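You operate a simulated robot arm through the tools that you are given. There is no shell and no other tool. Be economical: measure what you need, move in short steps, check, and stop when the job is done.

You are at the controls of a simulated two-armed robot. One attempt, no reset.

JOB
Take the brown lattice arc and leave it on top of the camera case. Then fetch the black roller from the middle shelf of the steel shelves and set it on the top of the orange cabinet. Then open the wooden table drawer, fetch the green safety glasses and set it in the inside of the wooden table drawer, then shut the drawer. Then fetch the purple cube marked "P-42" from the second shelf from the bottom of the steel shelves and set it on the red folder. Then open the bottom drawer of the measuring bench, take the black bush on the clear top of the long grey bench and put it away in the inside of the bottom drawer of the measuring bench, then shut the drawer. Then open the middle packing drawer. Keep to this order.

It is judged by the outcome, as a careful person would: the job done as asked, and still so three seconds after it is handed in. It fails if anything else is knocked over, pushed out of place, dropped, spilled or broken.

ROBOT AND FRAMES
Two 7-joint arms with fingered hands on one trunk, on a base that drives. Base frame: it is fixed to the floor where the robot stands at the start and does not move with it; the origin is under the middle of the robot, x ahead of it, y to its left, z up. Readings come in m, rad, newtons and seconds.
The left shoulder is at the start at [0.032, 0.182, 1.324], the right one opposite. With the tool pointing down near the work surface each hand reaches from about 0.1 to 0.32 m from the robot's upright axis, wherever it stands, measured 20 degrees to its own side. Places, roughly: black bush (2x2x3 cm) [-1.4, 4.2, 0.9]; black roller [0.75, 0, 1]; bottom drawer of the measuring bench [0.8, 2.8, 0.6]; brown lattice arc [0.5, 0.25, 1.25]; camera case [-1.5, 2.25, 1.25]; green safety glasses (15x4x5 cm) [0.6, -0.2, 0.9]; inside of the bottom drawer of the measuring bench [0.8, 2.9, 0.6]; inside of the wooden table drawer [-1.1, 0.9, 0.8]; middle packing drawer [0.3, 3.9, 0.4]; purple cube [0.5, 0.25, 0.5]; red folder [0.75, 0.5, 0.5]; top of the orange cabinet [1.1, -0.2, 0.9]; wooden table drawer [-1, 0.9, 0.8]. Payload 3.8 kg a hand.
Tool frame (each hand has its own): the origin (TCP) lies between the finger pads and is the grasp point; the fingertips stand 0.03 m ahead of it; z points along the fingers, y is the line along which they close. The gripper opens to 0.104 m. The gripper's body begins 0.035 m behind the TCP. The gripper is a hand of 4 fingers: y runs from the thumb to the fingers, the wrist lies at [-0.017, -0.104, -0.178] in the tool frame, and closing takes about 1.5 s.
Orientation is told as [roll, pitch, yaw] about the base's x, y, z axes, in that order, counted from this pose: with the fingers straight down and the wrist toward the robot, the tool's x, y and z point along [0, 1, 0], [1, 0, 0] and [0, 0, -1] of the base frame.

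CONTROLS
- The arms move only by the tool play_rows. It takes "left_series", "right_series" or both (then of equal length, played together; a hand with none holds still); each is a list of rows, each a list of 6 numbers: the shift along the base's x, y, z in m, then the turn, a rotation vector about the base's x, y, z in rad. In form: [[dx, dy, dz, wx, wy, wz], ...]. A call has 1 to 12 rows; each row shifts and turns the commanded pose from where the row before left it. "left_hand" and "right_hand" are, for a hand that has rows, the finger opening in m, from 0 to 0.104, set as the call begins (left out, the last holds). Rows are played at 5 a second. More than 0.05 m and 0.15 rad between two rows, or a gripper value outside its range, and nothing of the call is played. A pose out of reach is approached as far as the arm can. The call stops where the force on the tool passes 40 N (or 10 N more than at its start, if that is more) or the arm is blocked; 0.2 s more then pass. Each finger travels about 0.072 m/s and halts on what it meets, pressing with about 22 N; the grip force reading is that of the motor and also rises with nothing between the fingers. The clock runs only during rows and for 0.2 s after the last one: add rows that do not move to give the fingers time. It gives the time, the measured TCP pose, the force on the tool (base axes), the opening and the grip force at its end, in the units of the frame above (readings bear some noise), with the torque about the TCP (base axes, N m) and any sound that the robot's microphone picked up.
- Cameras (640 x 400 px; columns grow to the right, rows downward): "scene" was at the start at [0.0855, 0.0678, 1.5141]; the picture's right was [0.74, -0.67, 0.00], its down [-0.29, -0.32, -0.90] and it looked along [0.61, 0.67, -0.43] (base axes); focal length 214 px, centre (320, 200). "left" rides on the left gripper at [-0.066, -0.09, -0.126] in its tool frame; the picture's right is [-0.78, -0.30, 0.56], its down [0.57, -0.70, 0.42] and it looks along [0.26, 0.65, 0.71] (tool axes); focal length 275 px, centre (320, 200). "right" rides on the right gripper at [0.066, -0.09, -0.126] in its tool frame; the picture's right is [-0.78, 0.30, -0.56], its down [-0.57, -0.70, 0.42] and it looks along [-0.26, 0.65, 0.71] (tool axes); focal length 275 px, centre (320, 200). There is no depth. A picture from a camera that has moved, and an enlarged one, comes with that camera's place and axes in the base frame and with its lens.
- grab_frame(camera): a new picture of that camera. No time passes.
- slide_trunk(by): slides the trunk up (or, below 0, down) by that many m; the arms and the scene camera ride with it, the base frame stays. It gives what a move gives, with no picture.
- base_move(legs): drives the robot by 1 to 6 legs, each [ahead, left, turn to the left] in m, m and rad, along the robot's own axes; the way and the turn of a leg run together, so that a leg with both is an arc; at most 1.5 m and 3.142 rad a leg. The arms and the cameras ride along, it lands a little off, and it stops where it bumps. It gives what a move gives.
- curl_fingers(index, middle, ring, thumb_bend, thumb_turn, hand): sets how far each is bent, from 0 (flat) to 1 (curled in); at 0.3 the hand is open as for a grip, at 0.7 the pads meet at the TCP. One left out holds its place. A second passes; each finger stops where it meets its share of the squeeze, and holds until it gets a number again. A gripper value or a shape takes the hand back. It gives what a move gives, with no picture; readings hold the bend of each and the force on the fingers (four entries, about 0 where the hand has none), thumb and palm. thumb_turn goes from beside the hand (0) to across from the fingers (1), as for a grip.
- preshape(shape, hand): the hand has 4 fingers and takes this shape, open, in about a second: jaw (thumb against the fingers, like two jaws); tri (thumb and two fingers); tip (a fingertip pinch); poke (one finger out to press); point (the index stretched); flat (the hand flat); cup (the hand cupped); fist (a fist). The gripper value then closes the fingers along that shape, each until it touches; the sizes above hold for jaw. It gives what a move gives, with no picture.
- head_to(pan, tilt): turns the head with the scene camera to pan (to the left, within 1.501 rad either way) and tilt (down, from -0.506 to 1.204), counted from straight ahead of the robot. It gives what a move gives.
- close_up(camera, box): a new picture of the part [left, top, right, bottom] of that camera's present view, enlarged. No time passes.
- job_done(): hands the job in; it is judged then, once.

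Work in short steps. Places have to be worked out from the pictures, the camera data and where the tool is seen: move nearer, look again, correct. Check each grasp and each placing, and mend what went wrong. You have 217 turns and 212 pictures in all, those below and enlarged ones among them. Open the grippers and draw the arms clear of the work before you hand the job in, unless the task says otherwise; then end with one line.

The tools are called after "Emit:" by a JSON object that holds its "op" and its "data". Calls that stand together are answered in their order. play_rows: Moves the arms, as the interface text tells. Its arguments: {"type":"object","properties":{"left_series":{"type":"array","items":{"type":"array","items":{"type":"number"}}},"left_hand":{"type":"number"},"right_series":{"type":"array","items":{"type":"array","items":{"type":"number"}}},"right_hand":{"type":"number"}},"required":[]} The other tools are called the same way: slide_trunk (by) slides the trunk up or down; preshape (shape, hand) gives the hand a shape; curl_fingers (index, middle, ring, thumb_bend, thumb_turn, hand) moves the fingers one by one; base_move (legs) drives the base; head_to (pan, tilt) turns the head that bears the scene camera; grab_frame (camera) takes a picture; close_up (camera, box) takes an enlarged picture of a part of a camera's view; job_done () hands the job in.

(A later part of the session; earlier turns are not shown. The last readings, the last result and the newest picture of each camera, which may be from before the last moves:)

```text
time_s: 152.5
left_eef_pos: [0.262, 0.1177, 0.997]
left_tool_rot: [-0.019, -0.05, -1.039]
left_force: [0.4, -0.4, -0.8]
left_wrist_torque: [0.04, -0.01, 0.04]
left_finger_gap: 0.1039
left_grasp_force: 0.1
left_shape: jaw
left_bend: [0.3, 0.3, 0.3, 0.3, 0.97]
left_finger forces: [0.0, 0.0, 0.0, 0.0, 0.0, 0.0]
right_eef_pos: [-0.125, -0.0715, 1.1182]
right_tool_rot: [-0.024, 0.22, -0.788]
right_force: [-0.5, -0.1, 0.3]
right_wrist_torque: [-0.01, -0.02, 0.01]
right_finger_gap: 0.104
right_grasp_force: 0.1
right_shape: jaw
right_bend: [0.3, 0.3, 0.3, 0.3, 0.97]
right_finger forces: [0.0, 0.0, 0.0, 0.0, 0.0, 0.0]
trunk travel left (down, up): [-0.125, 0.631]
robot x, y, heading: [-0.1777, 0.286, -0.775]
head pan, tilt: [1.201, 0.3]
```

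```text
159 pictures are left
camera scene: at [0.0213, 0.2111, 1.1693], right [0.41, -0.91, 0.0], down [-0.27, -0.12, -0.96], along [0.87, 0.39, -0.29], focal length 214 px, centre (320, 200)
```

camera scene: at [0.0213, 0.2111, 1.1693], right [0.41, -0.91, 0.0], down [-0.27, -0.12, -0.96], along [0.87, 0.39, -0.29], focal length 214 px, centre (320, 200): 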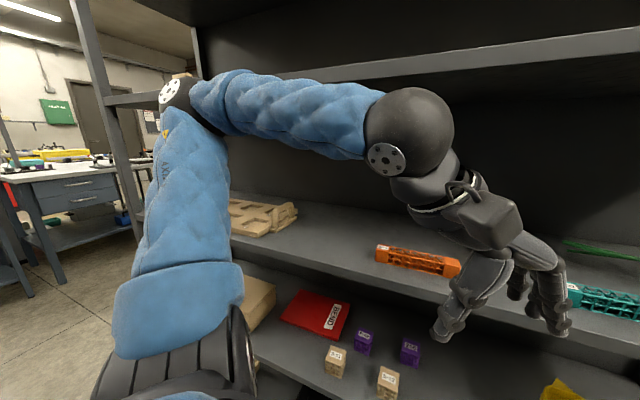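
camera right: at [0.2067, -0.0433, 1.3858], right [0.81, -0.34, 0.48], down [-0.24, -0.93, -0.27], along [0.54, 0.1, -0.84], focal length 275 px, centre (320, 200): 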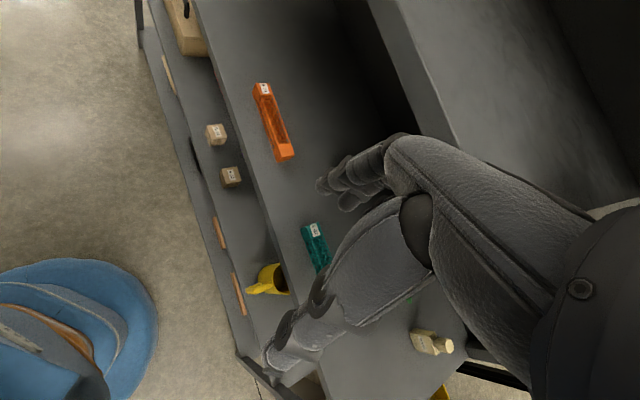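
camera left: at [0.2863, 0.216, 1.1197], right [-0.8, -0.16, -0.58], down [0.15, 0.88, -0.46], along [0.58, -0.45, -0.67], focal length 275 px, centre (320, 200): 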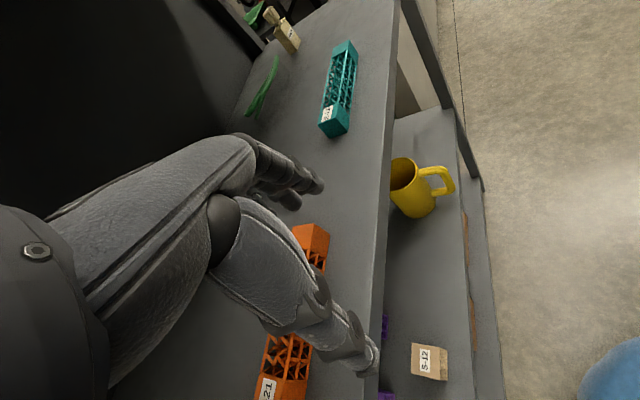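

I realise the natural palm-inward turn for this roller is with the right hand (yaw ≈-1.3, elbow staying low). I tuck the left arm back toward the body and turn the robot to face the shelf.

Emit:
{"op": "play_rows", "data": {"left_series": [[-0.012, 0.039, 0, 0, 0, 0.05], [-0.012, 0.039, 0, 0, 0, 0.05], [-0.012, 0.039, 0, 0, 0, 0.05], [-0.012, 0.039, 0, 0, 0, 0.05], [-0.012, 0.039, 0, 0, 0, 0.05]]}}

Emit:
{"op": "grab_frame", "data": {"camera": "scene"}}

```text
time_s: 153.7
left_eef_pos: [0.2145, 0.305, 1.0381]
left_tool_rot: [-0.02, -0.049, -0.787]
left_force: [0.3, 0.9, 0.1]
left_wrist_torque: [0.0, 0.0, 0.01]
left_finger_gap: 0.1036
left_grasp_force: 0.0
left_shape: jaw
left_bend: [0.3, 0.3, 0.3, 0.3, 0.97]
left_finger forces: [0.1, 0.1, 0.1, 0.0, 0.1, 0.1]
left hand out of reach, approached as far as the arm can: row 2, 3, 4
right_eef_pos: [-0.1229, -0.0714, 1.118]
right_tool_rot: [-0.026, 0.219, -0.79]
right_force: [0.2, -0.3, 0.1]
right_wrist_torque: [0.02, 0.02, 0.01]
right_finger_gap: 0.1038
right_grasp_force: 0.0
right_shape: jaw
right_bend: [0.3, 0.3, 0.3, 0.3, 0.97]
right_finger forces: [0.1, 0.0, 0.0, 0.0, 0.1, 0.0]
trunk travel left (down, up): [-0.125, 0.631]
robot x, y, heading: [-0.1775, 0.2878, -0.775]
head pan, tilt: [1.201, 0.3]
```

```text
158 pictures are left
camera scene: at [0.0226, 0.2116, 1.1691], right [0.41, -0.91, 0.0], down [-0.27, -0.12, -0.96], along [0.87, 0.39, -0.3], focal length 214 px, centre (320, 200)
```

scene: 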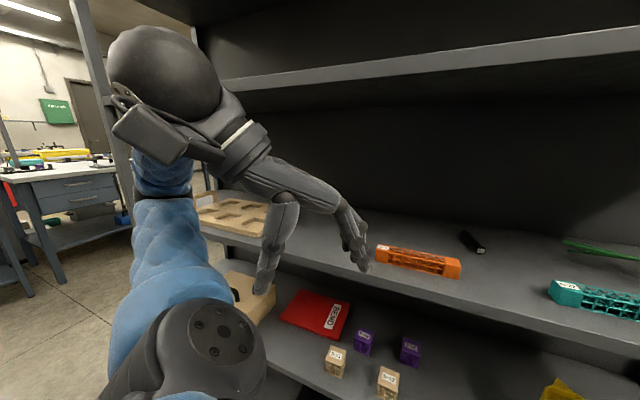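

Left arm folded. Now turn to heading 0 and shift into place for the right hand.

Emit:
{"op": "base_move", "data": {"legs": [[0, 0, 0.775], [0.08, -0.06, 0]]}}

Emit:
{"op": "play_rows", "data": {"right_series": [[0, 0, -0.02, 0, -0.1, 0], [0, 0, -0.02, 0, -0.12, 0], [0, 0, -0.02, 0, 0, -0.14], [0, 0, -0.02, 0, 0, -0.14], [0, 0, -0.02, 0, 0, -0.14], [0, 0, -0.02, 0, 0, -0.14], [0, 0, 0, 0, 0, -0.14], [0, 0, 0, 0, 0, -0.14], [0, 0, 0, 0, 0, -0.14], [0, 0, 0, 0, 0, -0.1]]}}

Emit:
{"op": "head_to", "data": {"pan": -0.3, "tilt": 0.45}}

Emit:
{"op": "grab_frame", "data": {"camera": "scene"}}

```text
time_s: 156.9
left_eef_pos: [0.1696, 0.5119, 1.0386]
left_tool_rot: [-0.02, -0.047, -0.018]
left_force: [0.8, -0.2, -0.2]
left_wrist_torque: [0.02, 0.01, 0.0]
left_finger_gap: 0.104
left_grasp_force: 0.1
left_shape: jaw
left_bend: [0.3, 0.3, 0.3, 0.3, 0.97]
left_finger forces: [0.0, 0.0, 0.1, 0.1, 0.0, 0.0]
right_eef_pos: [0.1902, 0.0062, 1.1175]
right_tool_rot: [-0.026, 0.221, -0.018]
right_force: [0.5, -0.7, -0.2]
right_wrist_torque: [0.06, 0.01, 0.0]
right_finger_gap: 0.104
right_grasp_force: 0.0
right_shape: jaw
right_bend: [0.3, 0.3, 0.3, 0.3, 0.97]
right_finger forces: [0.0, 0.0, 0.0, 0.1, 0.0, 0.1]
trunk travel left (down, up): [-0.125, 0.631]
robot x, y, heading: [-0.0941, 0.2245, -0.002]
head pan, tilt: [1.201, 0.3]
```

```text
time_s: 159.1
left_eef_pos: [0.1685, 0.5124, 1.0386]
left_tool_rot: [-0.021, -0.05, -0.017]
left_force: [0.2, 1.3, -0.3]
left_wrist_torque: [0.01, 0.0, 0.02]
left_finger_gap: 0.1041
left_grasp_force: 0.1
left_shape: jaw
left_bend: [0.3, 0.3, 0.3, 0.3, 0.97]
left_finger forces: [0.0, 0.1, 0.0, 0.1, 0.0, 0.0]
right_eef_pos: [0.1942, 0.0192, 1.009]
right_tool_rot: [-0.023, -0.002, -1.101]
right_force: [0.6, 0.4, -0.4]
right_wrist_torque: [0.02, 0.03, 0.03]
right_finger_gap: 0.104
right_grasp_force: 0.1
right_shape: jaw
right_bend: [0.3, 0.3, 0.3, 0.3, 0.97]
right_finger forces: [0.0, 0.0, 0.1, 0.1, 0.0, 0.0]
right hand out of reach, approached as far as the arm can: row 5, 6, 9
trunk travel left (down, up): [-0.125, 0.631]
robot x, y, heading: [-0.0975, 0.2261, -0.007]
head pan, tilt: [1.201, 0.3]
```

```text
time_s: 160.7
left_eef_pos: [0.1688, 0.5119, 1.0382]
left_tool_rot: [-0.02, -0.049, -0.018]
left_force: [0.2, -0.9, -0.7]
left_wrist_torque: [0.04, -0.01, 0.0]
left_finger_gap: 0.1042
left_grasp_force: 0.1
left_shape: jaw
left_bend: [0.3, 0.3, 0.3, 0.3, 0.97]
left_finger forces: [0.0, 0.0, 0.0, 0.0, 0.1, 0.0]
right_eef_pos: [0.1936, 0.017, 1.0086]
right_tool_rot: [-0.022, -0.003, -1.096]
right_force: [0.3, 0.3, 0.5]
right_wrist_torque: [0.01, 0.01, 0.04]
right_finger_gap: 0.1038
right_grasp_force: 0.1
right_shape: jaw
right_bend: [0.3, 0.3, 0.3, 0.3, 0.97]
right_finger forces: [0.0, 0.1, 0.1, 0.0, 0.1, 0.1]
trunk travel left (down, up): [-0.125, 0.631]
robot x, y, heading: [-0.0898, 0.2282, -0.004]
head pan, tilt: [-0.3, 0.45]
```

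```text
157 pictures are left
camera scene: at [0.1537, 0.2178, 1.1568], right [-0.07, -1.0, 0.0], down [-0.42, 0.03, -0.91], along [0.91, -0.07, -0.42], focal length 214 px, centre (320, 200)
```

scene: 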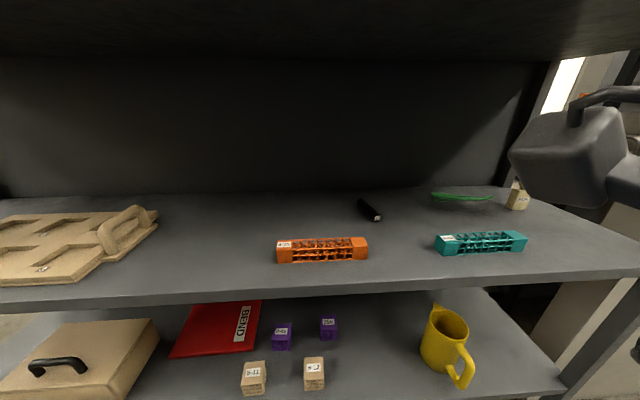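

Right hand yawed to -1.1 with elbow low. Drive ahead 0.12 m and extend the hand into the shelf over the roller.

Emit:
{"op": "base_move", "data": {"legs": [[0.12, 0, 0]]}}

Emit:
{"op": "play_rows", "data": {"right_series": [[0.04, 0.005, 0, 0, 0, -0.05], [0.04, 0.005, 0, 0, 0, -0.05], [0.04, 0.005, 0, 0, 0, -0.05], [0.04, 0.005, 0, 0, 0, -0.05], [0.04, 0.005, 0, 0, 0, 0]]}}

Emit:
{"op": "grab_frame", "data": {"camera": "scene"}}

Emit:
{"op": "grab_frame", "data": {"camera": "right"}}

```text
time_s: 161.9
left_eef_pos: [0.287, 0.5119, 1.0381]
left_tool_rot: [-0.022, -0.046, -0.015]
left_force: [-0.1, 0.1, -0.3]
left_wrist_torque: [0.0, 0.02, 0.01]
left_finger_gap: 0.104
left_grasp_force: 0.1
left_shape: jaw
left_bend: [0.3, 0.3, 0.3, 0.3, 0.97]
left_finger forces: [0.0, 0.0, 0.0, 0.0, 0.0, 0.0]
right_eef_pos: [0.3149, 0.0163, 1.0079]
right_tool_rot: [-0.022, 0.0, -1.097]
right_force: [0.3, -0.2, -0.3]
right_wrist_torque: [0.02, 0.02, -0.01]
right_finger_gap: 0.1043
right_grasp_force: 0.0
right_shape: jaw
right_bend: [0.3, 0.3, 0.3, 0.3, 0.97]
right_finger forces: [0.0, 0.1, 0.0, 0.1, 0.0, 0.0]
trunk travel left (down, up): [-0.125, 0.631]
robot x, y, heading: [0.0223, 0.2261, -0.006]
head pan, tilt: [-0.3, 0.45]
```

```text
time_s: 163.1
left_eef_pos: [0.2884, 0.5123, 1.0384]
left_tool_rot: [-0.021, -0.047, -0.015]
left_force: [-0.1, 0.4, -0.4]
left_wrist_torque: [0.0, 0.0, 0.0]
left_finger_gap: 0.1039
left_grasp_force: 0.1
left_shape: jaw
left_bend: [0.3, 0.3, 0.3, 0.3, 0.97]
left_finger forces: [0.1, 0.1, 0.0, 0.0, 0.0, 0.0]
right_eef_pos: [0.5149, 0.0402, 1.0101]
right_tool_rot: [-0.021, -0.001, -1.3]
right_force: [0.9, -0.9, -0.1]
right_wrist_torque: [-0.01, 0.03, -0.02]
right_finger_gap: 0.1039
right_grasp_force: 0.0
right_shape: jaw
right_bend: [0.3, 0.3, 0.3, 0.3, 0.97]
right_finger forces: [0.0, 0.0, 0.1, 0.0, 0.0, 0.0]
trunk travel left (down, up): [-0.125, 0.631]
robot x, y, heading: [0.0229, 0.2246, 0.003]
head pan, tilt: [-0.3, 0.45]
```

```text
156 pictures are left
camera scene: at [0.2684, 0.1966, 1.155], right [-0.3, -0.95, 0.0], down [-0.42, 0.13, -0.9], along [0.86, -0.27, -0.44], focal length 214 px, centre (320, 200)
```

scene: 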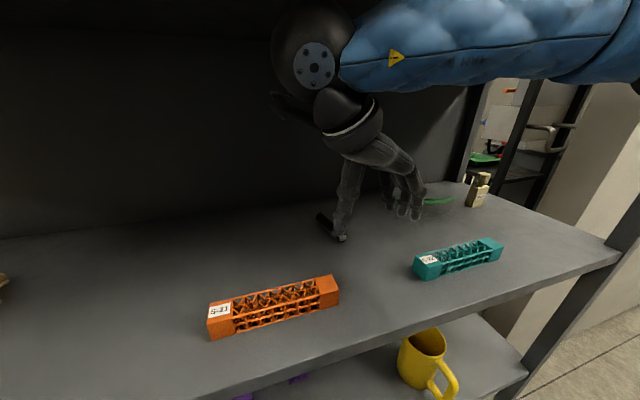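

```text
155 pictures are left
camera right: at [0.5567, 0.1453, 1.1357], right [-0.66, -0.49, 0.57], down [-0.75, 0.52, -0.41], along [-0.1, -0.7, -0.71], focal length 275 px, centre (320, 200)
```

right: 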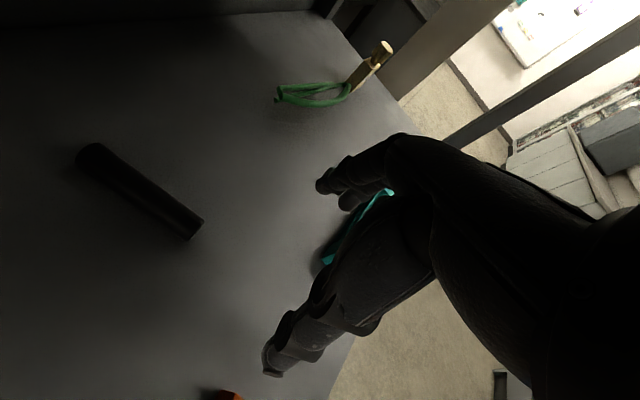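

Good, the right arm enters cleanly. Roller centre by the right camera: (0.632, 0.058), axis 0.2 rad. Move above it and partly down.

Emit:
{"op": "play_rows", "data": {"right_series": [[0.04, 0.006, 0, 0, 0, -0.04], [0.04, 0.006, 0, 0, 0, -0.03], [0.037, 0.006, 0, 0, 0, 0], [0, 0, -0.025, 0.02, 0, 0], [0, 0, -0.02, 0, 0, 0]]}}

Emit:
{"op": "grab_frame", "data": {"camera": "scene"}}

Emit:
{"op": "grab_frame", "data": {"camera": "right"}}

```text
time_s: 164.3
left_eef_pos: [0.2868, 0.5124, 1.0382]
left_tool_rot: [-0.021, -0.048, -0.014]
left_force: [0.4, 0.2, 0.1]
left_wrist_torque: [0.0, 0.01, -0.02]
left_finger_gap: 0.104
left_grasp_force: 0.1
left_shape: jaw
left_bend: [0.3, 0.3, 0.3, 0.3, 0.97]
left_finger forces: [0.0, 0.0, 0.0, 0.0, 0.0, 0.0]
right_eef_pos: [0.63, 0.0616, 0.9623]
right_tool_rot: [-0.017, 0.021, -1.367]
right_force: [0.0, -0.8, -1.1]
right_wrist_torque: [-0.02, 0.01, -0.01]
right_finger_gap: 0.1042
right_grasp_force: 0.1
right_shape: jaw
right_bend: [0.3, 0.3, 0.3, 0.3, 0.97]
right_finger forces: [0.1, 0.1, 0.0, 0.1, 0.0, 0.1]
trunk travel left (down, up): [-0.125, 0.631]
robot x, y, heading: [0.0223, 0.2263, 0.002]
head pan, tilt: [-0.3, 0.45]
```

```text
154 pictures are left
camera scene: at [0.2681, 0.1965, 1.1551], right [-0.3, -0.95, 0.0], down [-0.42, 0.13, -0.9], along [0.86, -0.27, -0.44], focal length 214 px, centre (320, 200)
```

scene: 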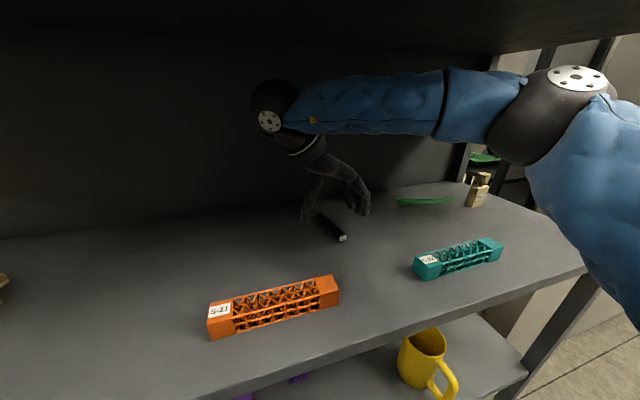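

```text
153 pictures are left
camera right: at [0.6777, 0.1598, 1.0896], right [-0.69, -0.46, 0.56], down [-0.71, 0.58, -0.4], along [-0.14, -0.68, -0.72], focal length 275 px, centre (320, 200)
```

right: 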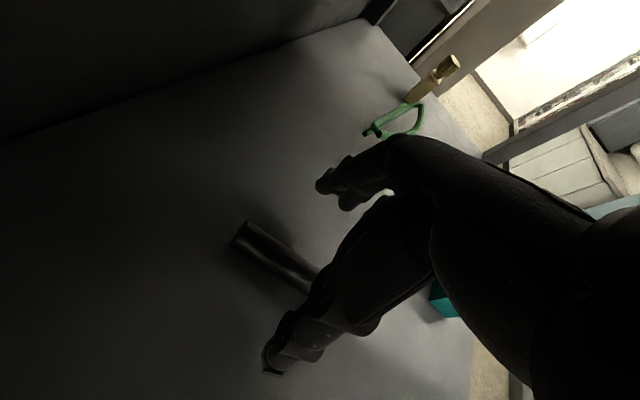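

Aligned over the roller. Descend to grasp height and close.

Emit:
{"op": "play_rows", "data": {"right_series": [[0, -0.004, -0.015, 0, 0, 0], [0, 0, -0.012, 0, 0, 0], [0, 0, -0.007, 0, 0, 0], [0, 0, 0, 0, 0, 0]]}}

Emit:
{"op": "grab_frame", "data": {"camera": "right"}}

```text
time_s: 165.3
left_eef_pos: [0.2866, 0.5121, 1.0393]
left_tool_rot: [-0.02, -0.049, -0.017]
left_force: [-0.8, 0.0, -0.4]
left_wrist_torque: [-0.01, 0.02, 0.03]
left_finger_gap: 0.1042
left_grasp_force: 0.0
left_shape: jaw
left_bend: [0.3, 0.3, 0.3, 0.3, 0.97]
left_finger forces: [0.1, 0.0, 0.0, 0.0, 0.0, 0.0]
right_eef_pos: [0.6291, 0.0567, 0.9304]
right_tool_rot: [-0.013, 0.019, -1.368]
right_force: [1.1, 2.8, 10.1]
right_wrist_torque: [-0.54, -0.1, 0.05]
right_finger_gap: 0.1034
right_grasp_force: 0.1
right_shape: jaw
right_bend: [0.3, 0.3, 0.3, 0.3, 0.97]
right_finger forces: [0.0, 10.3, 0.1, 0.0, 0.0, 0.0]
trunk travel left (down, up): [-0.125, 0.631]
robot x, y, heading: [0.0205, 0.2248, -0.002]
head pan, tilt: [-0.3, 0.45]
```

```text
152 pictures are left
camera right: at [0.6772, 0.1567, 1.0582], right [-0.69, -0.46, 0.56], down [-0.71, 0.58, -0.4], along [-0.14, -0.68, -0.72], focal length 275 px, centre (320, 200)
```

right: 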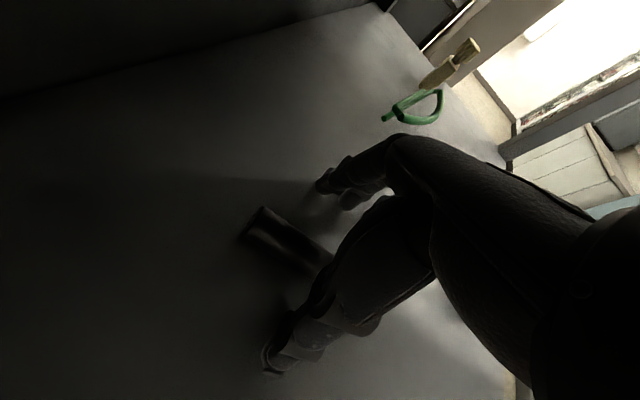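

Fingertip just touches the shelf (shelf ≈0.90). Raise 2 mm and close.

Emit:
{"op": "play_rows", "data": {"right_series": [[0, 0, 0.003, 0, 0, 0], [0, 0, 0, 0, 0, 0], [0, 0, 0, 0, 0, 0], [0, 0, 0, 0, 0, 0], [0, 0, 0, 0, 0, 0], [0, 0, 0, 0, 0, 0], [0, 0, 0, 0, 0, 0], [0, 0, 0, 0, 0, 0], [0, 0, 0, 0, 0, 0]], "right_hand": 0.0}}

Emit:
{"op": "grab_frame", "data": {"camera": "right"}}

```text
time_s: 167.3
left_eef_pos: [0.2864, 0.5122, 1.039]
left_tool_rot: [-0.021, -0.049, -0.015]
left_force: [0.0, 0.1, 0.2]
left_wrist_torque: [0.01, -0.01, -0.03]
left_finger_gap: 0.104
left_grasp_force: 0.0
left_shape: jaw
left_bend: [0.3, 0.3, 0.3, 0.3, 0.97]
left_finger forces: [0.0, 0.0, 0.0, 0.0, 0.0, 0.1]
right_eef_pos: [0.6304, 0.057, 0.9327]
right_tool_rot: [-0.016, 0.02, -1.366]
right_force: [1.2, 1.7, 6.8]
right_wrist_torque: [-0.06, -0.06, 0.04]
right_finger_gap: 0.0224
right_grasp_force: 21.4
right_shape: jaw
right_bend: [0.74, 0.43, 0.4, 0.68, 1.0]
right_finger forces: [13.5, 2.3, 2.7, 0.0, 20.2, 0.1]
trunk travel left (down, up): [-0.125, 0.631]
robot x, y, heading: [0.02, 0.2247, -0.003]
head pan, tilt: [-0.3, 0.45]
```

```text
151 pictures are left
camera right: at [0.6778, 0.1561, 1.0601], right [-0.69, -0.46, 0.56], down [-0.71, 0.58, -0.4], along [-0.14, -0.68, -0.72], focal length 275 px, centre (320, 200)
```

right: 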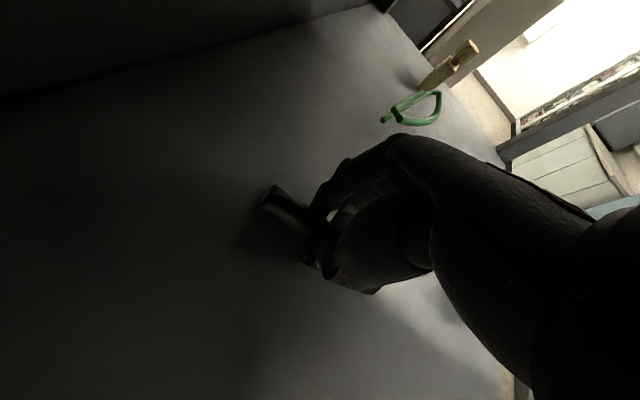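

Gripped (gap 2.2 cm). Lift and withdraw.

Emit:
{"op": "play_rows", "data": {"right_series": [[0, 0, 0.02, 0, 0, 0], [0, 0, 0.025, 0, 0, 0], [-0.02, 0, 0.025, 0, 0, 0], [-0.04, 0, 0, 0, 0, 0], [-0.04, 0, 0, 0, 0, 0], [-0.04, 0, 0, 0, 0, 0], [-0.04, 0, 0, 0, 0, 0], [-0.04, 0, 0, 0, 0, 0.0], [-0.04, 0, 0, 0, 0, 0.0]]}}

Emit:
{"op": "grab_frame", "data": {"camera": "right"}}

Emit:
{"op": "grab_frame", "data": {"camera": "scene"}}

```text
time_s: 169.3
left_eef_pos: [0.2867, 0.5116, 1.0394]
left_tool_rot: [-0.021, -0.05, -0.018]
left_force: [0.1, -0.4, -0.2]
left_wrist_torque: [0.0, 0.01, 0.02]
left_finger_gap: 0.1038
left_grasp_force: 0.0
left_shape: jaw
left_bend: [0.3, 0.3, 0.3, 0.3, 0.97]
left_finger forces: [0.0, 0.0, 0.0, 0.1, 0.0, 0.0]
right_eef_pos: [0.3707, 0.0601, 1.0055]
right_tool_rot: [-0.015, 0.021, -1.368]
right_force: [0.1, 1.1, -2.5]
right_wrist_torque: [0.04, 0.03, -0.01]
right_finger_gap: 0.0218
right_grasp_force: 21.7
right_shape: jaw
right_bend: [0.74, 0.43, 0.41, 0.68, 1.0]
right_finger forces: [13.4, 2.1, 2.3, 0.0, 17.8, 0.0]
trunk travel left (down, up): [-0.125, 0.631]
robot x, y, heading: [0.0194, 0.2255, -0.005]
head pan, tilt: [-0.3, 0.45]
```

```text
150 pictures are left
camera right: at [0.4204, 0.1586, 1.132], right [-0.69, -0.46, 0.56], down [-0.71, 0.58, -0.4], along [-0.14, -0.68, -0.72], focal length 275 px, centre (320, 200)
```

right: 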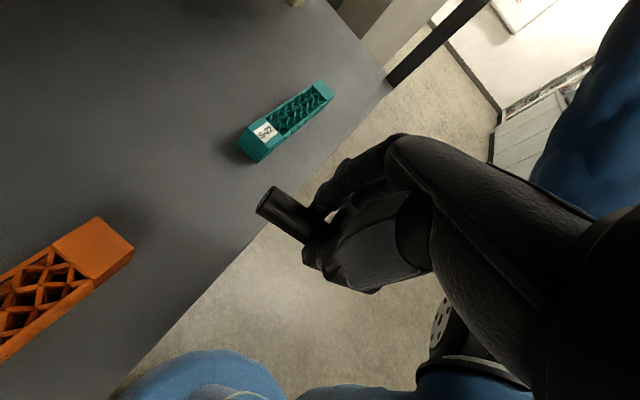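

```text
149 pictures are left
camera scene: at [0.2676, 0.1966, 1.1553], right [-0.3, -0.95, 0.0], down [-0.42, 0.13, -0.9], along [0.86, -0.27, -0.44], focal length 214 px, centre (320, 200)
```

scene: 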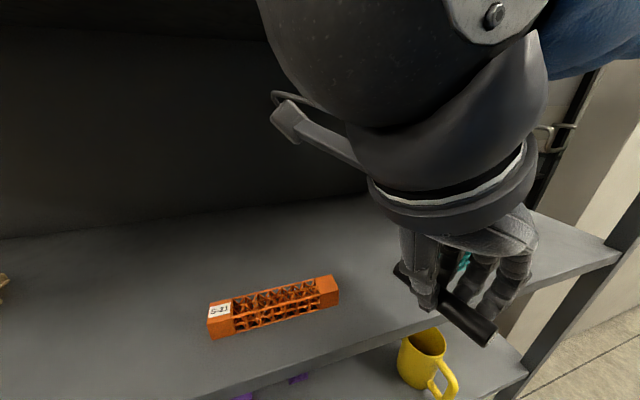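

Roller held level. Drive round to the orange cabinet again, in stages.

Emit:
{"op": "base_move", "data": {"legs": [[-0.22, 0, 0], [0, 0, 1.575], [1.5, 0, 0], [0.2, 0, 0], [0, 0, -1.57], [1.5, 0, 0]]}}

Emit:
{"op": "base_move", "data": {"legs": [[0.63, 0, 0], [0, 0, -1.57], [1.5, 0, 0], [0.35, 0, 0]]}}

Emit:
{"op": "grab_frame", "data": {"camera": "right"}}

```text
time_s: 193.7
left_eef_pos: [1.6074, 2.1008, 1.0391]
left_tool_rot: [-0.022, -0.048, -0.081]
left_force: [-0.2, -0.4, 0.0]
left_wrist_torque: [-0.02, 0.01, 0.02]
left_finger_gap: 0.104
left_grasp_force: 0.0
left_shape: jaw
left_bend: [0.3, 0.3, 0.3, 0.3, 0.97]
left_finger forces: [0.0, 0.0, 0.1, 0.1, 0.0, 0.0]
right_eef_pos: [1.6633, 1.6434, 1.0047]
right_tool_rot: [-0.017, 0.019, -1.434]
right_force: [0.1, 0.8, -2.8]
right_wrist_torque: [0.06, 0.06, -0.03]
right_finger_gap: 0.0216
right_grasp_force: 21.9
right_shape: jaw
right_bend: [0.74, 0.43, 0.41, 0.68, 1.0]
right_finger forces: [13.2, 2.0, 2.2, 0.0, 17.5, 0.1]
trunk travel left (down, up): [-0.125, 0.631]
robot x, y, heading: [1.3222, 1.8306, -0.069]
head pan, tilt: [-0.3, 0.45]
```

```text
time_s: 210.1
left_eef_pos: [2.0765, -0.3684, 1.0385]
left_tool_rot: [-0.021, -0.05, -1.64]
left_force: [0.1, 0.0, -0.4]
left_wrist_torque: [0.02, 0.0, 0.01]
left_finger_gap: 0.1037
left_grasp_force: 0.0
left_shape: jaw
left_bend: [0.3, 0.3, 0.3, 0.3, 0.97]
left_finger forces: [0.0, 0.1, 0.1, 0.1, 0.0, 0.1]
right_eef_pos: [1.6211, -0.4313, 1.0067]
right_tool_rot: [-0.018, 0.022, -2.989]
right_force: [-0.1, -0.4, -2.8]
right_wrist_torque: [0.03, -0.01, 0.02]
right_finger_gap: 0.0218
right_grasp_force: 21.8
right_shape: jaw
right_bend: [0.74, 0.43, 0.41, 0.68, 1.0]
right_finger forces: [13.1, 1.9, 2.2, 0.1, 17.3, 0.1]
trunk travel left (down, up): [-0.125, 0.631]
robot x, y, heading: [1.808, -0.0891, -1.627]
head pan, tilt: [-0.3, 0.45]
```

```text
148 pictures are left
camera right: at [1.7166, -0.4848, 1.1316], right [-0.42, 0.71, 0.56], down [0.61, 0.68, -0.4], along [-0.67, 0.18, -0.72], focal length 275 px, centre (320, 200)
```

right: 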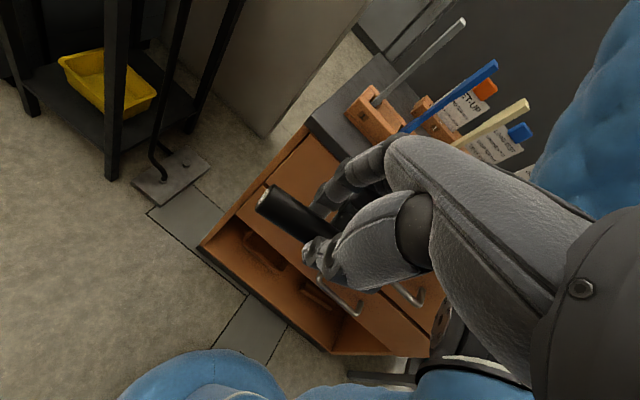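

Still held. Turn to face the cabinet (shifting slightly away first) and look.

Emit:
{"op": "base_move", "data": {"legs": [[0.08, 0.1, 0], [0, 0, -1.515]]}}

Emit:
{"op": "head_to", "data": {"pan": 0.1, "tilt": 0.4}}

Emit:
{"op": "grab_frame", "data": {"camera": "scene"}}

```text
time_s: 215.0
left_eef_pos: [1.6371, -0.4598, 1.038]
left_tool_rot: [-0.02, -0.05, 3.131]
left_force: [0.7, -0.2, 0.7]
left_wrist_torque: [-0.02, -0.01, 0.01]
left_finger_gap: 0.1037
left_grasp_force: 0.2
left_shape: jaw
left_bend: [0.3, 0.3, 0.3, 0.3, 0.97]
left_finger forces: [0.1, 0.0, 0.0, 0.0, 0.1, 0.0]
right_eef_pos: [1.5486, -0.0075, 1.0043]
right_tool_rot: [-0.019, 0.02, 1.78]
right_force: [-0.1, 0.7, -1.9]
right_wrist_torque: [-0.02, 0.02, -0.01]
right_finger_gap: 0.0215
right_grasp_force: 22.0
right_shape: jaw
right_bend: [0.74, 0.44, 0.42, 0.68, 1.0]
right_finger forces: [13.0, 1.7, 2.3, 0.0, 17.1, 0.0]
trunk travel left (down, up): [-0.125, 0.631]
robot x, y, heading: [1.9006, -0.1745, -3.136]
head pan, tilt: [-0.3, 0.45]
```

```text
time_s: 215.9
left_eef_pos: [1.6377, -0.4603, 1.0382]
left_tool_rot: [-0.021, -0.049, 3.13]
left_force: [0.3, -0.6, 0.5]
left_wrist_torque: [0.01, -0.03, -0.02]
left_finger_gap: 0.1038
left_grasp_force: 0.0
left_shape: jaw
left_bend: [0.3, 0.3, 0.3, 0.3, 0.97]
left_finger forces: [0.0, 0.0, 0.0, 0.0, 0.1, 0.0]
right_eef_pos: [1.5497, -0.007, 1.0057]
right_tool_rot: [-0.017, 0.018, 1.78]
right_force: [-0.1, -0.2, -3.9]
right_wrist_torque: [-0.07, 0.0, -0.01]
right_finger_gap: 0.0218
right_grasp_force: 22.4
right_shape: jaw
right_bend: [0.74, 0.44, 0.42, 0.68, 1.0]
right_finger forces: [13.0, 1.8, 2.3, 0.1, 17.1, 0.0]
trunk travel left (down, up): [-0.125, 0.631]
robot x, y, heading: [1.8984, -0.1704, -3.137]
head pan, tilt: [0.099, 0.4]
```

```text
147 pictures are left
camera scene: at [1.6477, -0.1818, 1.1598], right [-0.1, 0.99, 0.0], down [0.39, 0.04, -0.92], along [-0.92, -0.09, -0.39], focal length 214 px, centre (320, 200)
```

scene: 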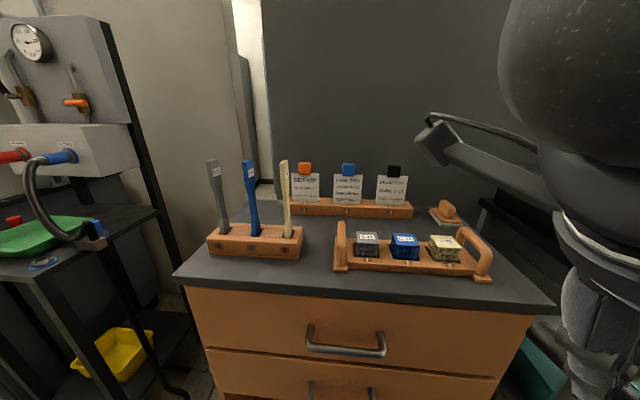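

Cabinet top re-triangulated at z≈0.862; the free strip between back rack and tray is x≈1.06–1.18. I'll set the roller at about (1.12, -0.035), along y. First yaw the hand back and raise it.

Emit:
{"op": "play_rows", "data": {"right_series": [[0, 0, 0.02, 0, 0, 0.136], [0, 0, 0.02, 0, 0, 0.136], [0, 0, 0.02, 0, 0, 0.136], [0, 0, 0, 0, 0, 0.136], [0, 0, 0, 0, 0, 0.136], [0, 0, 0, 0, 0, 0.136], [0, 0, 0, 0, 0, 0.136], [0, 0, 0, 0, 0, 0.136], [0, 0, 0, 0, 0, 0.136], [0, 0, 0, 0, 0, 0.136]]}}

Emit:
{"op": "grab_frame", "data": {"camera": "scene"}}

Emit:
{"op": "grab_frame", "data": {"camera": "right"}}

```text
time_s: 218.0
left_eef_pos: [1.637, -0.459, 1.0381]
left_tool_rot: [-0.023, -0.05, 3.132]
left_force: [-0.2, 0.1, 0.8]
left_wrist_torque: [-0.01, 0.0, 0.01]
left_finger_gap: 0.1041
left_grasp_force: 0.1
left_shape: jaw
left_bend: [0.3, 0.3, 0.3, 0.3, 0.97]
left_finger forces: [0.1, 0.0, 0.1, 0.0, 0.0, 0.0]
right_eef_pos: [1.5412, -0.013, 1.0465]
right_tool_rot: [-0.016, 0.03, 2.989]
right_force: [-15.5, -8.5, -6.2]
right_wrist_torque: [1.64, -1.91, -2.18]
right_finger_gap: 0.0213
right_grasp_force: 21.7
right_shape: jaw
right_bend: [0.74, 0.44, 0.42, 0.68, 1.0]
right_finger forces: [13.1, 1.7, 2.3, 0.0, 17.3, 0.0]
right hand out of reach, approached as far as the arm can: row 2, 3
trunk travel left (down, up): [-0.125, 0.631]
robot x, y, heading: [1.8995, -0.1738, -3.137]
head pan, tilt: [0.099, 0.4]
stopped in row 10 (right hand): the force on the tool passed its limit at 48 N (the readings are from after the stop); the commanded pose is now the measured one
```

```text
146 pictures are left
camera scene: at [1.6473, -0.1789, 1.1607], right [-0.07, 1.0, 0.0], down [0.38, 0.03, -0.93], along [-0.92, -0.06, -0.38], focal length 214 px, centre (320, 200)
```

scene: 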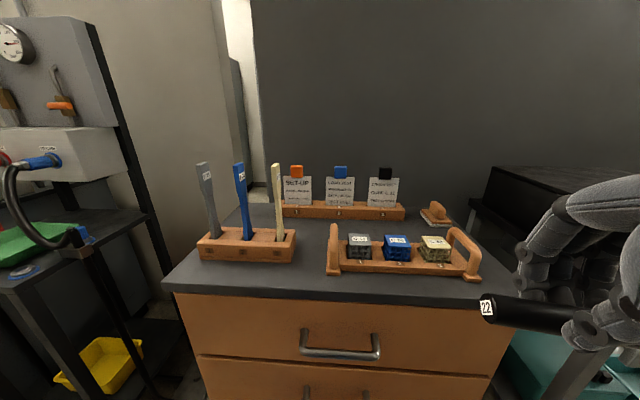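

```text
145 pictures are left
camera right: at [1.6154, -0.0931, 1.1746], right [-0.19, 0.8, 0.56], down [0.79, 0.47, -0.39], along [-0.58, 0.37, -0.73], focal length 275 px, centre (320, 200)
```

right: 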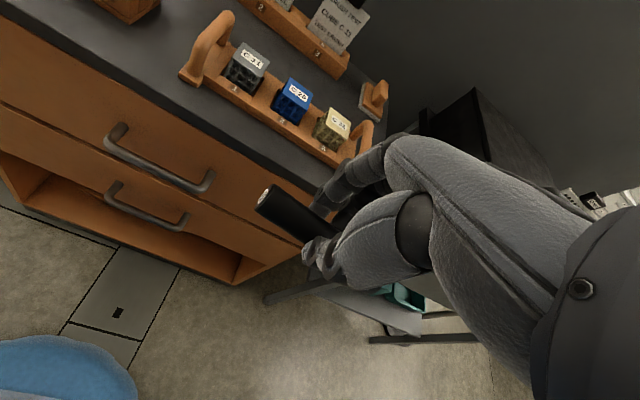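

Roller is held, now roughly along y; contact was wrist against head. Move the hand forward, then drive closer.

Emit:
{"op": "play_rows", "data": {"right_series": [[-0.03, 0, 0.0, 0, 0, 0], [-0.04, 0, 0.01, 0, 0, 0.05], [-0.03, 0, 0.0, 0, 0, 0.06]]}}

Emit:
{"op": "base_move", "data": {"legs": [[0.15, 0, 0]]}}

Emit:
{"op": "grab_frame", "data": {"camera": "scene"}}

Emit:
{"op": "grab_frame", "data": {"camera": "right"}}

```text
time_s: 218.8
left_eef_pos: [1.6359, -0.4601, 1.0385]
left_tool_rot: [-0.021, -0.049, 3.13]
left_force: [0.0, -0.4, 0.1]
left_wrist_torque: [0.02, 0.01, -0.03]
left_finger_gap: 0.104
left_grasp_force: 0.0
left_shape: jaw
left_bend: [0.3, 0.3, 0.3, 0.3, 0.97]
left_finger forces: [0.0, 0.1, 0.1, 0.0, 0.1, 0.0]
right_eef_pos: [1.4413, -0.0131, 1.058]
right_tool_rot: [-0.018, 0.029, 3.107]
right_force: [-0.4, 0.1, -2.8]
right_wrist_torque: [0.02, -0.03, 0.01]
right_finger_gap: 0.0213
right_grasp_force: 22.0
right_shape: jaw
right_bend: [0.74, 0.44, 0.42, 0.67, 1.0]
right_finger forces: [13.2, 2.0, 2.3, 0.0, 17.4, 0.0]
trunk travel left (down, up): [-0.125, 0.631]
robot x, y, heading: [1.9014, -0.17, -3.135]
head pan, tilt: [0.099, 0.4]
```

```text
time_s: 220.1
left_eef_pos: [1.4872, -0.4605, 1.0375]
left_tool_rot: [-0.02, -0.048, 3.133]
left_force: [-0.4, -1.4, 0.1]
left_wrist_torque: [-0.03, 0.0, 0.03]
left_finger_gap: 0.1039
left_grasp_force: 0.0
left_shape: jaw
left_bend: [0.3, 0.3, 0.3, 0.3, 0.97]
left_finger forces: [0.0, 0.1, 0.0, 0.0, 0.1, 0.0]
right_eef_pos: [1.2923, -0.0126, 1.0567]
right_tool_rot: [-0.016, 0.028, 3.105]
right_force: [-0.4, -0.2, -2.8]
right_wrist_torque: [-0.02, -0.08, -0.02]
right_finger_gap: 0.0216
right_grasp_force: 21.8
right_shape: jaw
right_bend: [0.74, 0.44, 0.42, 0.67, 1.0]
right_finger forces: [13.3, 1.9, 2.4, 0.1, 17.4, 0.0]
trunk travel left (down, up): [-0.125, 0.631]
robot x, y, heading: [1.7541, -0.1725, -3.139]
head pan, tilt: [0.099, 0.4]
```

```text
144 pictures are left
camera scene: at [1.4988, -0.1827, 1.1595], right [-0.1, 0.99, 0.0], down [0.39, 0.04, -0.92], along [-0.92, -0.09, -0.39], focal length 214 px, centre (320, 200)
```

scene: 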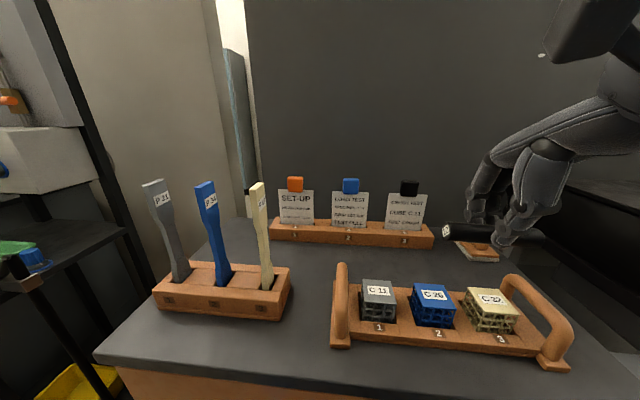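

```text
143 pictures are left
camera right: at [1.3765, -0.0844, 1.1853], right [-0.29, 0.78, 0.56], down [0.73, 0.55, -0.39], along [-0.62, 0.3, -0.73], focal length 275 px, centre (320, 200)
```

right: 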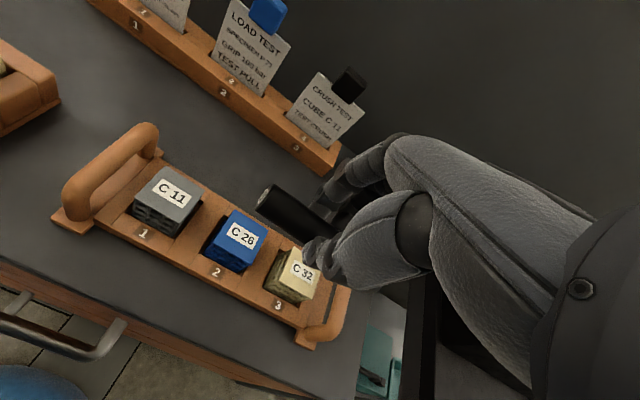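

Strip confirmed x 1.064–1.195. Extend to x≈1.13 and lower to just above the top.

Emit:
{"op": "play_rows", "data": {"right_series": [[-0.04, 0.002, 0, 0, 0, 0], [-0.04, 0.002, 0, 0, 0, 0], [-0.04, 0, 0, 0, 0, 0], [-0.042, 0, -0.0, 0, 0, 0.03], [0, 0, -0.04, 0, 0, 0], [0, 0, -0.04, 0, 0, 0], [0, 0, -0.04, 0, 0, 0]]}}

Emit:
{"op": "grab_frame", "data": {"camera": "scene"}}

Emit:
{"op": "grab_frame", "data": {"camera": "right"}}

```text
time_s: 221.7
left_eef_pos: [1.4885, -0.459, 1.0387]
left_tool_rot: [-0.022, -0.049, 3.134]
left_force: [-0.5, -0.5, 0.0]
left_wrist_torque: [0.0, 0.03, 0.01]
left_finger_gap: 0.1038
left_grasp_force: 0.0
left_shape: jaw
left_bend: [0.3, 0.3, 0.3, 0.3, 0.97]
left_finger forces: [0.1, 0.0, 0.0, 0.1, 0.0, 0.0]
right_eef_pos: [1.1319, -0.0073, 0.9358]
right_tool_rot: [-0.015, 0.028, 3.137]
right_force: [-0.5, 0.8, -2.8]
right_wrist_torque: [-0.01, -0.08, -0.01]
right_finger_gap: 0.0215
right_grasp_force: 22.4
right_shape: jaw
right_bend: [0.74, 0.44, 0.42, 0.67, 1.0]
right_finger forces: [13.1, 1.9, 2.3, 0.1, 17.4, 0.0]
trunk travel left (down, up): [-0.125, 0.631]
robot x, y, heading: [1.7556, -0.1746, -3.14]
head pan, tilt: [0.099, 0.4]
```

```text
142 pictures are left
camera scene: at [1.4992, -0.1826, 1.1596], right [-0.1, 0.99, 0.0], down [0.39, 0.04, -0.92], along [-0.92, -0.09, -0.39], focal length 214 px, centre (320, 200)
```

scene: 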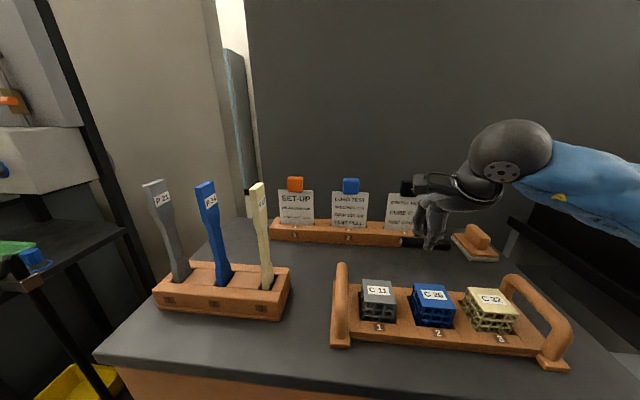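

```text
141 pictures are left
camera right: at [1.2175, -0.076, 1.0637], right [-0.31, 0.77, 0.56], down [0.71, 0.58, -0.4], along [-0.63, 0.28, -0.73], focal length 275 px, centre (320, 200)
```

right: 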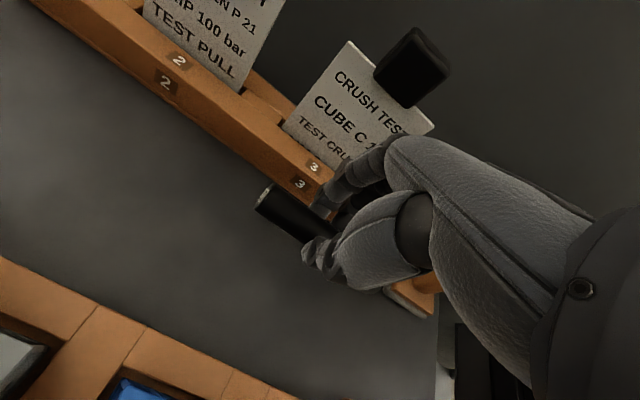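

Fingers are near the rack's card; I shift 1 cm back and lower close to the surface.

Emit:
{"op": "play_rows", "data": {"right_series": [[0.012, -0.005, -0.01, 0, 0, 0], [0, 0, -0.015, 0, 0, 0], [0, 0, -0.006, 0, 0, 0]]}}

Emit:
{"op": "grab_frame", "data": {"camera": "right"}}

Emit:
{"op": "close_up", "data": {"camera": "scene", "box": [330, 160, 570, 380]}}

```text
time_s: 222.5
left_eef_pos: [1.4903, -0.461, 1.0381]
left_tool_rot: [-0.022, -0.05, 3.133]
left_force: [-0.5, -0.5, -0.2]
left_wrist_torque: [0.03, -0.02, -0.03]
left_finger_gap: 0.1041
left_grasp_force: 0.1
left_shape: jaw
left_bend: [0.3, 0.3, 0.3, 0.3, 0.97]
left_finger forces: [0.0, 0.0, 0.1, 0.0, 0.0, 0.1]
right_eef_pos: [1.1444, -0.0138, 0.9069]
right_tool_rot: [-0.017, 0.027, 3.139]
right_force: [0.0, 0.3, -2.8]
right_wrist_torque: [0.0, -0.05, 0.01]
right_finger_gap: 0.0216
right_grasp_force: 21.8
right_shape: jaw
right_bend: [0.74, 0.44, 0.42, 0.67, 1.0]
right_finger forces: [13.2, 1.9, 2.3, 0.0, 17.4, 0.0]
trunk travel left (down, up): [-0.125, 0.631]
robot x, y, heading: [1.7544, -0.1716, -3.135]
head pan, tilt: [0.099, 0.4]
```

```text
140 pictures are left
camera right: at [1.2296, -0.0818, 1.034], right [-0.31, 0.77, 0.56], down [0.71, 0.58, -0.4], along [-0.63, 0.28, -0.73], focal length 275 px, centre (320, 200)
```

right: 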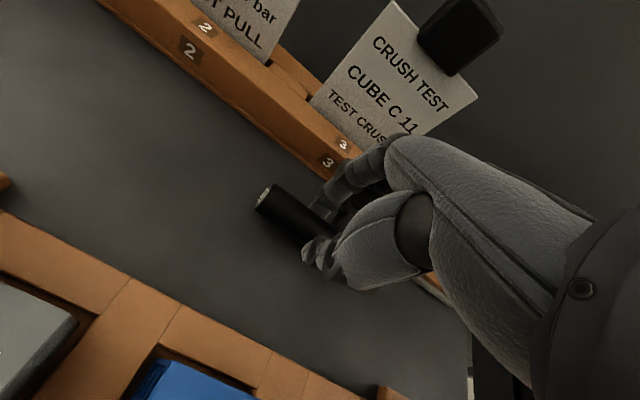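

```text
1.82 times, centred on (450, 270) of scene
camera zoom: at [1.4997, -0.1827, 1.1598], right [-0.1, 0.99, 0.0], down [0.39, 0.04, -0.92], along [-0.92, -0.09, -0.39], focal length 390 px, centre (84, 73)
```

zoom: 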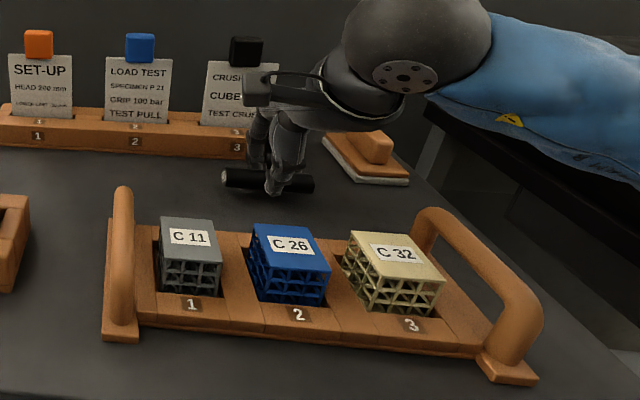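

Clear on both sides. Lower gently to contact.

Emit:
{"op": "play_rows", "data": {"right_series": [[0, 0, -0.004, 0, 0, 0], [0, 0, -0.003, 0, 0, 0], [0, 0, -0.003, 0, 0, 0], [0, 0, -0.002, 0, 0, 0]]}}

```text
time_s: 223.5
left_eef_pos: [1.4896, -0.4609, 1.0395]
left_tool_rot: [-0.021, -0.049, 3.134]
left_force: [0.1, 1.3, 0.0]
left_wrist_torque: [0.0, -0.01, 0.01]
left_finger_gap: 0.1039
left_grasp_force: 0.0
left_shape: jaw
left_bend: [0.3, 0.3, 0.3, 0.3, 0.97]
left_finger forces: [0.1, 0.0, 0.0, 0.1, 0.1, 0.1]
right_eef_pos: [1.1441, -0.0137, 0.8956]
right_tool_rot: [-0.015, 0.027, 3.135]
right_force: [0.4, -0.5, -0.9]
right_wrist_torque: [0.08, -0.02, -0.01]
right_finger_gap: 0.0215
right_grasp_force: 22.7
right_shape: jaw
right_bend: [0.74, 0.44, 0.42, 0.67, 1.0]
right_finger forces: [13.1, 1.8, 3.5, 0.1, 17.7, 0.0]
trunk travel left (down, up): [-0.125, 0.631]
robot x, y, heading: [1.7533, -0.172, -3.14]
head pan, tilt: [0.099, 0.4]
```

Contact starting (weight partly gone). One more millimetre, then open slightly.

Emit:
{"op": "play_rows", "data": {"right_series": [[0, 0, -0.002, 0, 0, 0], [0, 0, 0, 0, 0, 0]]}}

Emit:
{"op": "play_rows", "data": {"right_series": [[0, 0, 0, 0, 0, 0], [0, 0, 0, 0, 0, 0], [0, 0, 0, 0, 0, 0]], "right_hand": 0.05}}

Emit:
{"op": "grab_frame", "data": {"camera": "right"}}

```text
time_s: 224.1
left_eef_pos: [1.4898, -0.4606, 1.0397]
left_tool_rot: [-0.021, -0.049, 3.133]
left_force: [-1.1, -0.1, 0.0]
left_wrist_torque: [0.01, -0.02, -0.03]
left_finger_gap: 0.1039
left_grasp_force: 0.0
left_shape: jaw
left_bend: [0.3, 0.3, 0.3, 0.3, 0.97]
left_finger forces: [0.1, 0.0, 0.1, 0.1, 0.1, 0.0]
right_eef_pos: [1.1439, -0.0151, 0.8932]
right_tool_rot: [-0.016, 0.025, 3.138]
right_force: [-0.5, 0.7, 3.0]
right_wrist_torque: [0.16, 0.1, 0.0]
right_finger_gap: 0.0213
right_grasp_force: 21.9
right_shape: jaw
right_bend: [0.74, 0.44, 0.42, 0.67, 1.0]
right_finger forces: [13.3, 1.9, 4.6, 0.0, 18.7, 0.1]
trunk travel left (down, up): [-0.125, 0.631]
robot x, y, heading: [1.7522, -0.1733, -3.138]
head pan, tilt: [0.099, 0.4]
```

```text
time_s: 224.9
left_eef_pos: [1.4893, -0.4605, 1.0389]
left_tool_rot: [-0.022, -0.05, 3.133]
left_force: [0.0, 0.1, -0.4]
left_wrist_torque: [0.03, 0.02, 0.03]
left_finger_gap: 0.1038
left_grasp_force: 0.0
left_shape: jaw
left_bend: [0.3, 0.3, 0.3, 0.3, 0.97]
left_finger forces: [0.0, 0.0, 0.1, 0.0, 0.0, 0.0]
right_eef_pos: [1.1452, -0.015, 0.893]
right_tool_rot: [-0.016, 0.028, 3.139]
right_force: [-0.4, 0.3, 0.8]
right_wrist_torque: [-0.02, 0.01, 0.0]
right_finger_gap: 0.0495
right_grasp_force: 0.0
right_shape: jaw
right_bend: [0.74, 0.45, 0.42, 0.69, 1.0]
right_finger forces: [0.0, 0.0, 0.0, 0.1, 0.0, 0.0]
trunk travel left (down, up): [-0.125, 0.631]
robot x, y, heading: [1.7563, -0.172, -3.139]
head pan, tilt: [0.099, 0.4]
```

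```text
138 pictures are left
camera right: at [1.2297, -0.0833, 1.0205], right [-0.31, 0.77, 0.56], down [0.72, 0.58, -0.4], along [-0.63, 0.28, -0.73], focal length 275 px, centre (320, 200)
```

right: 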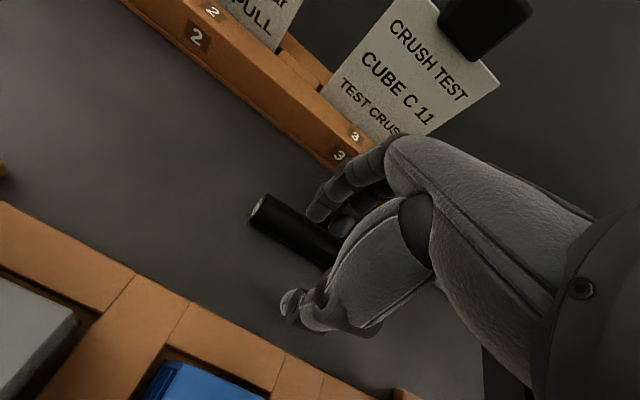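

Roller rests free. Lift straight up with fingers still only part-open, then back out over the tray.

Emit:
{"op": "play_rows", "data": {"right_series": [[0, 0, 0.02, 0, 0, 0], [0, 0, 0.03, 0, 0, 0], [0, 0, 0.04, 0, 0, 0], [0, 0, 0.04, 0, 0, 0], [0, 0, 0.03, 0, 0, 0], [0.04, 0, 0, 0, 0, 0], [0.04, 0, 0, 0, 0, 0], [0.04, 0, 0, 0, 0, 0], [0.04, 0, 0, 0, 0, 0], [0.04, 0, 0, 0, 0, 0]]}}

Emit:
{"op": "grab_frame", "data": {"camera": "scene"}}

```text
time_s: 227.1
left_eef_pos: [1.4897, -0.4609, 1.0392]
left_tool_rot: [-0.02, -0.049, 3.134]
left_force: [-0.6, 0.3, 0.1]
left_wrist_torque: [0.01, -0.02, 0.0]
left_finger_gap: 0.1042
left_grasp_force: 0.1
left_shape: jaw
left_bend: [0.3, 0.3, 0.3, 0.3, 0.97]
left_finger forces: [0.0, 0.1, 0.0, 0.0, 0.0, 0.0]
right_eef_pos: [1.3456, -0.015, 1.0534]
right_tool_rot: [-0.017, 0.029, 3.136]
right_force: [0.3, -0.2, 0.3]
right_wrist_torque: [-0.03, -0.01, -0.02]
right_finger_gap: 0.0499
right_grasp_force: 0.1
right_shape: jaw
right_bend: [0.74, 0.45, 0.42, 0.69, 1.0]
right_finger forces: [0.0, 0.0, 0.1, 0.1, 0.0, 0.0]
trunk travel left (down, up): [-0.125, 0.631]
robot x, y, heading: [1.752, -0.171, -3.137]
head pan, tilt: [0.099, 0.4]
```

```text
137 pictures are left
camera scene: at [1.5004, -0.1829, 1.16], right [-0.1, 0.99, 0.0], down [0.39, 0.04, -0.92], along [-0.92, -0.09, -0.39], focal length 214 px, centre (320, 200)
```

scene: 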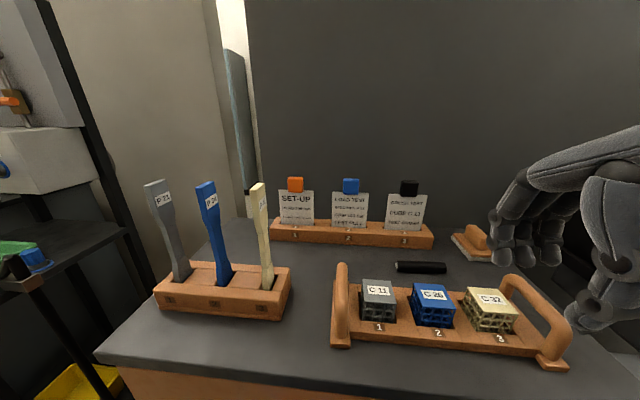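

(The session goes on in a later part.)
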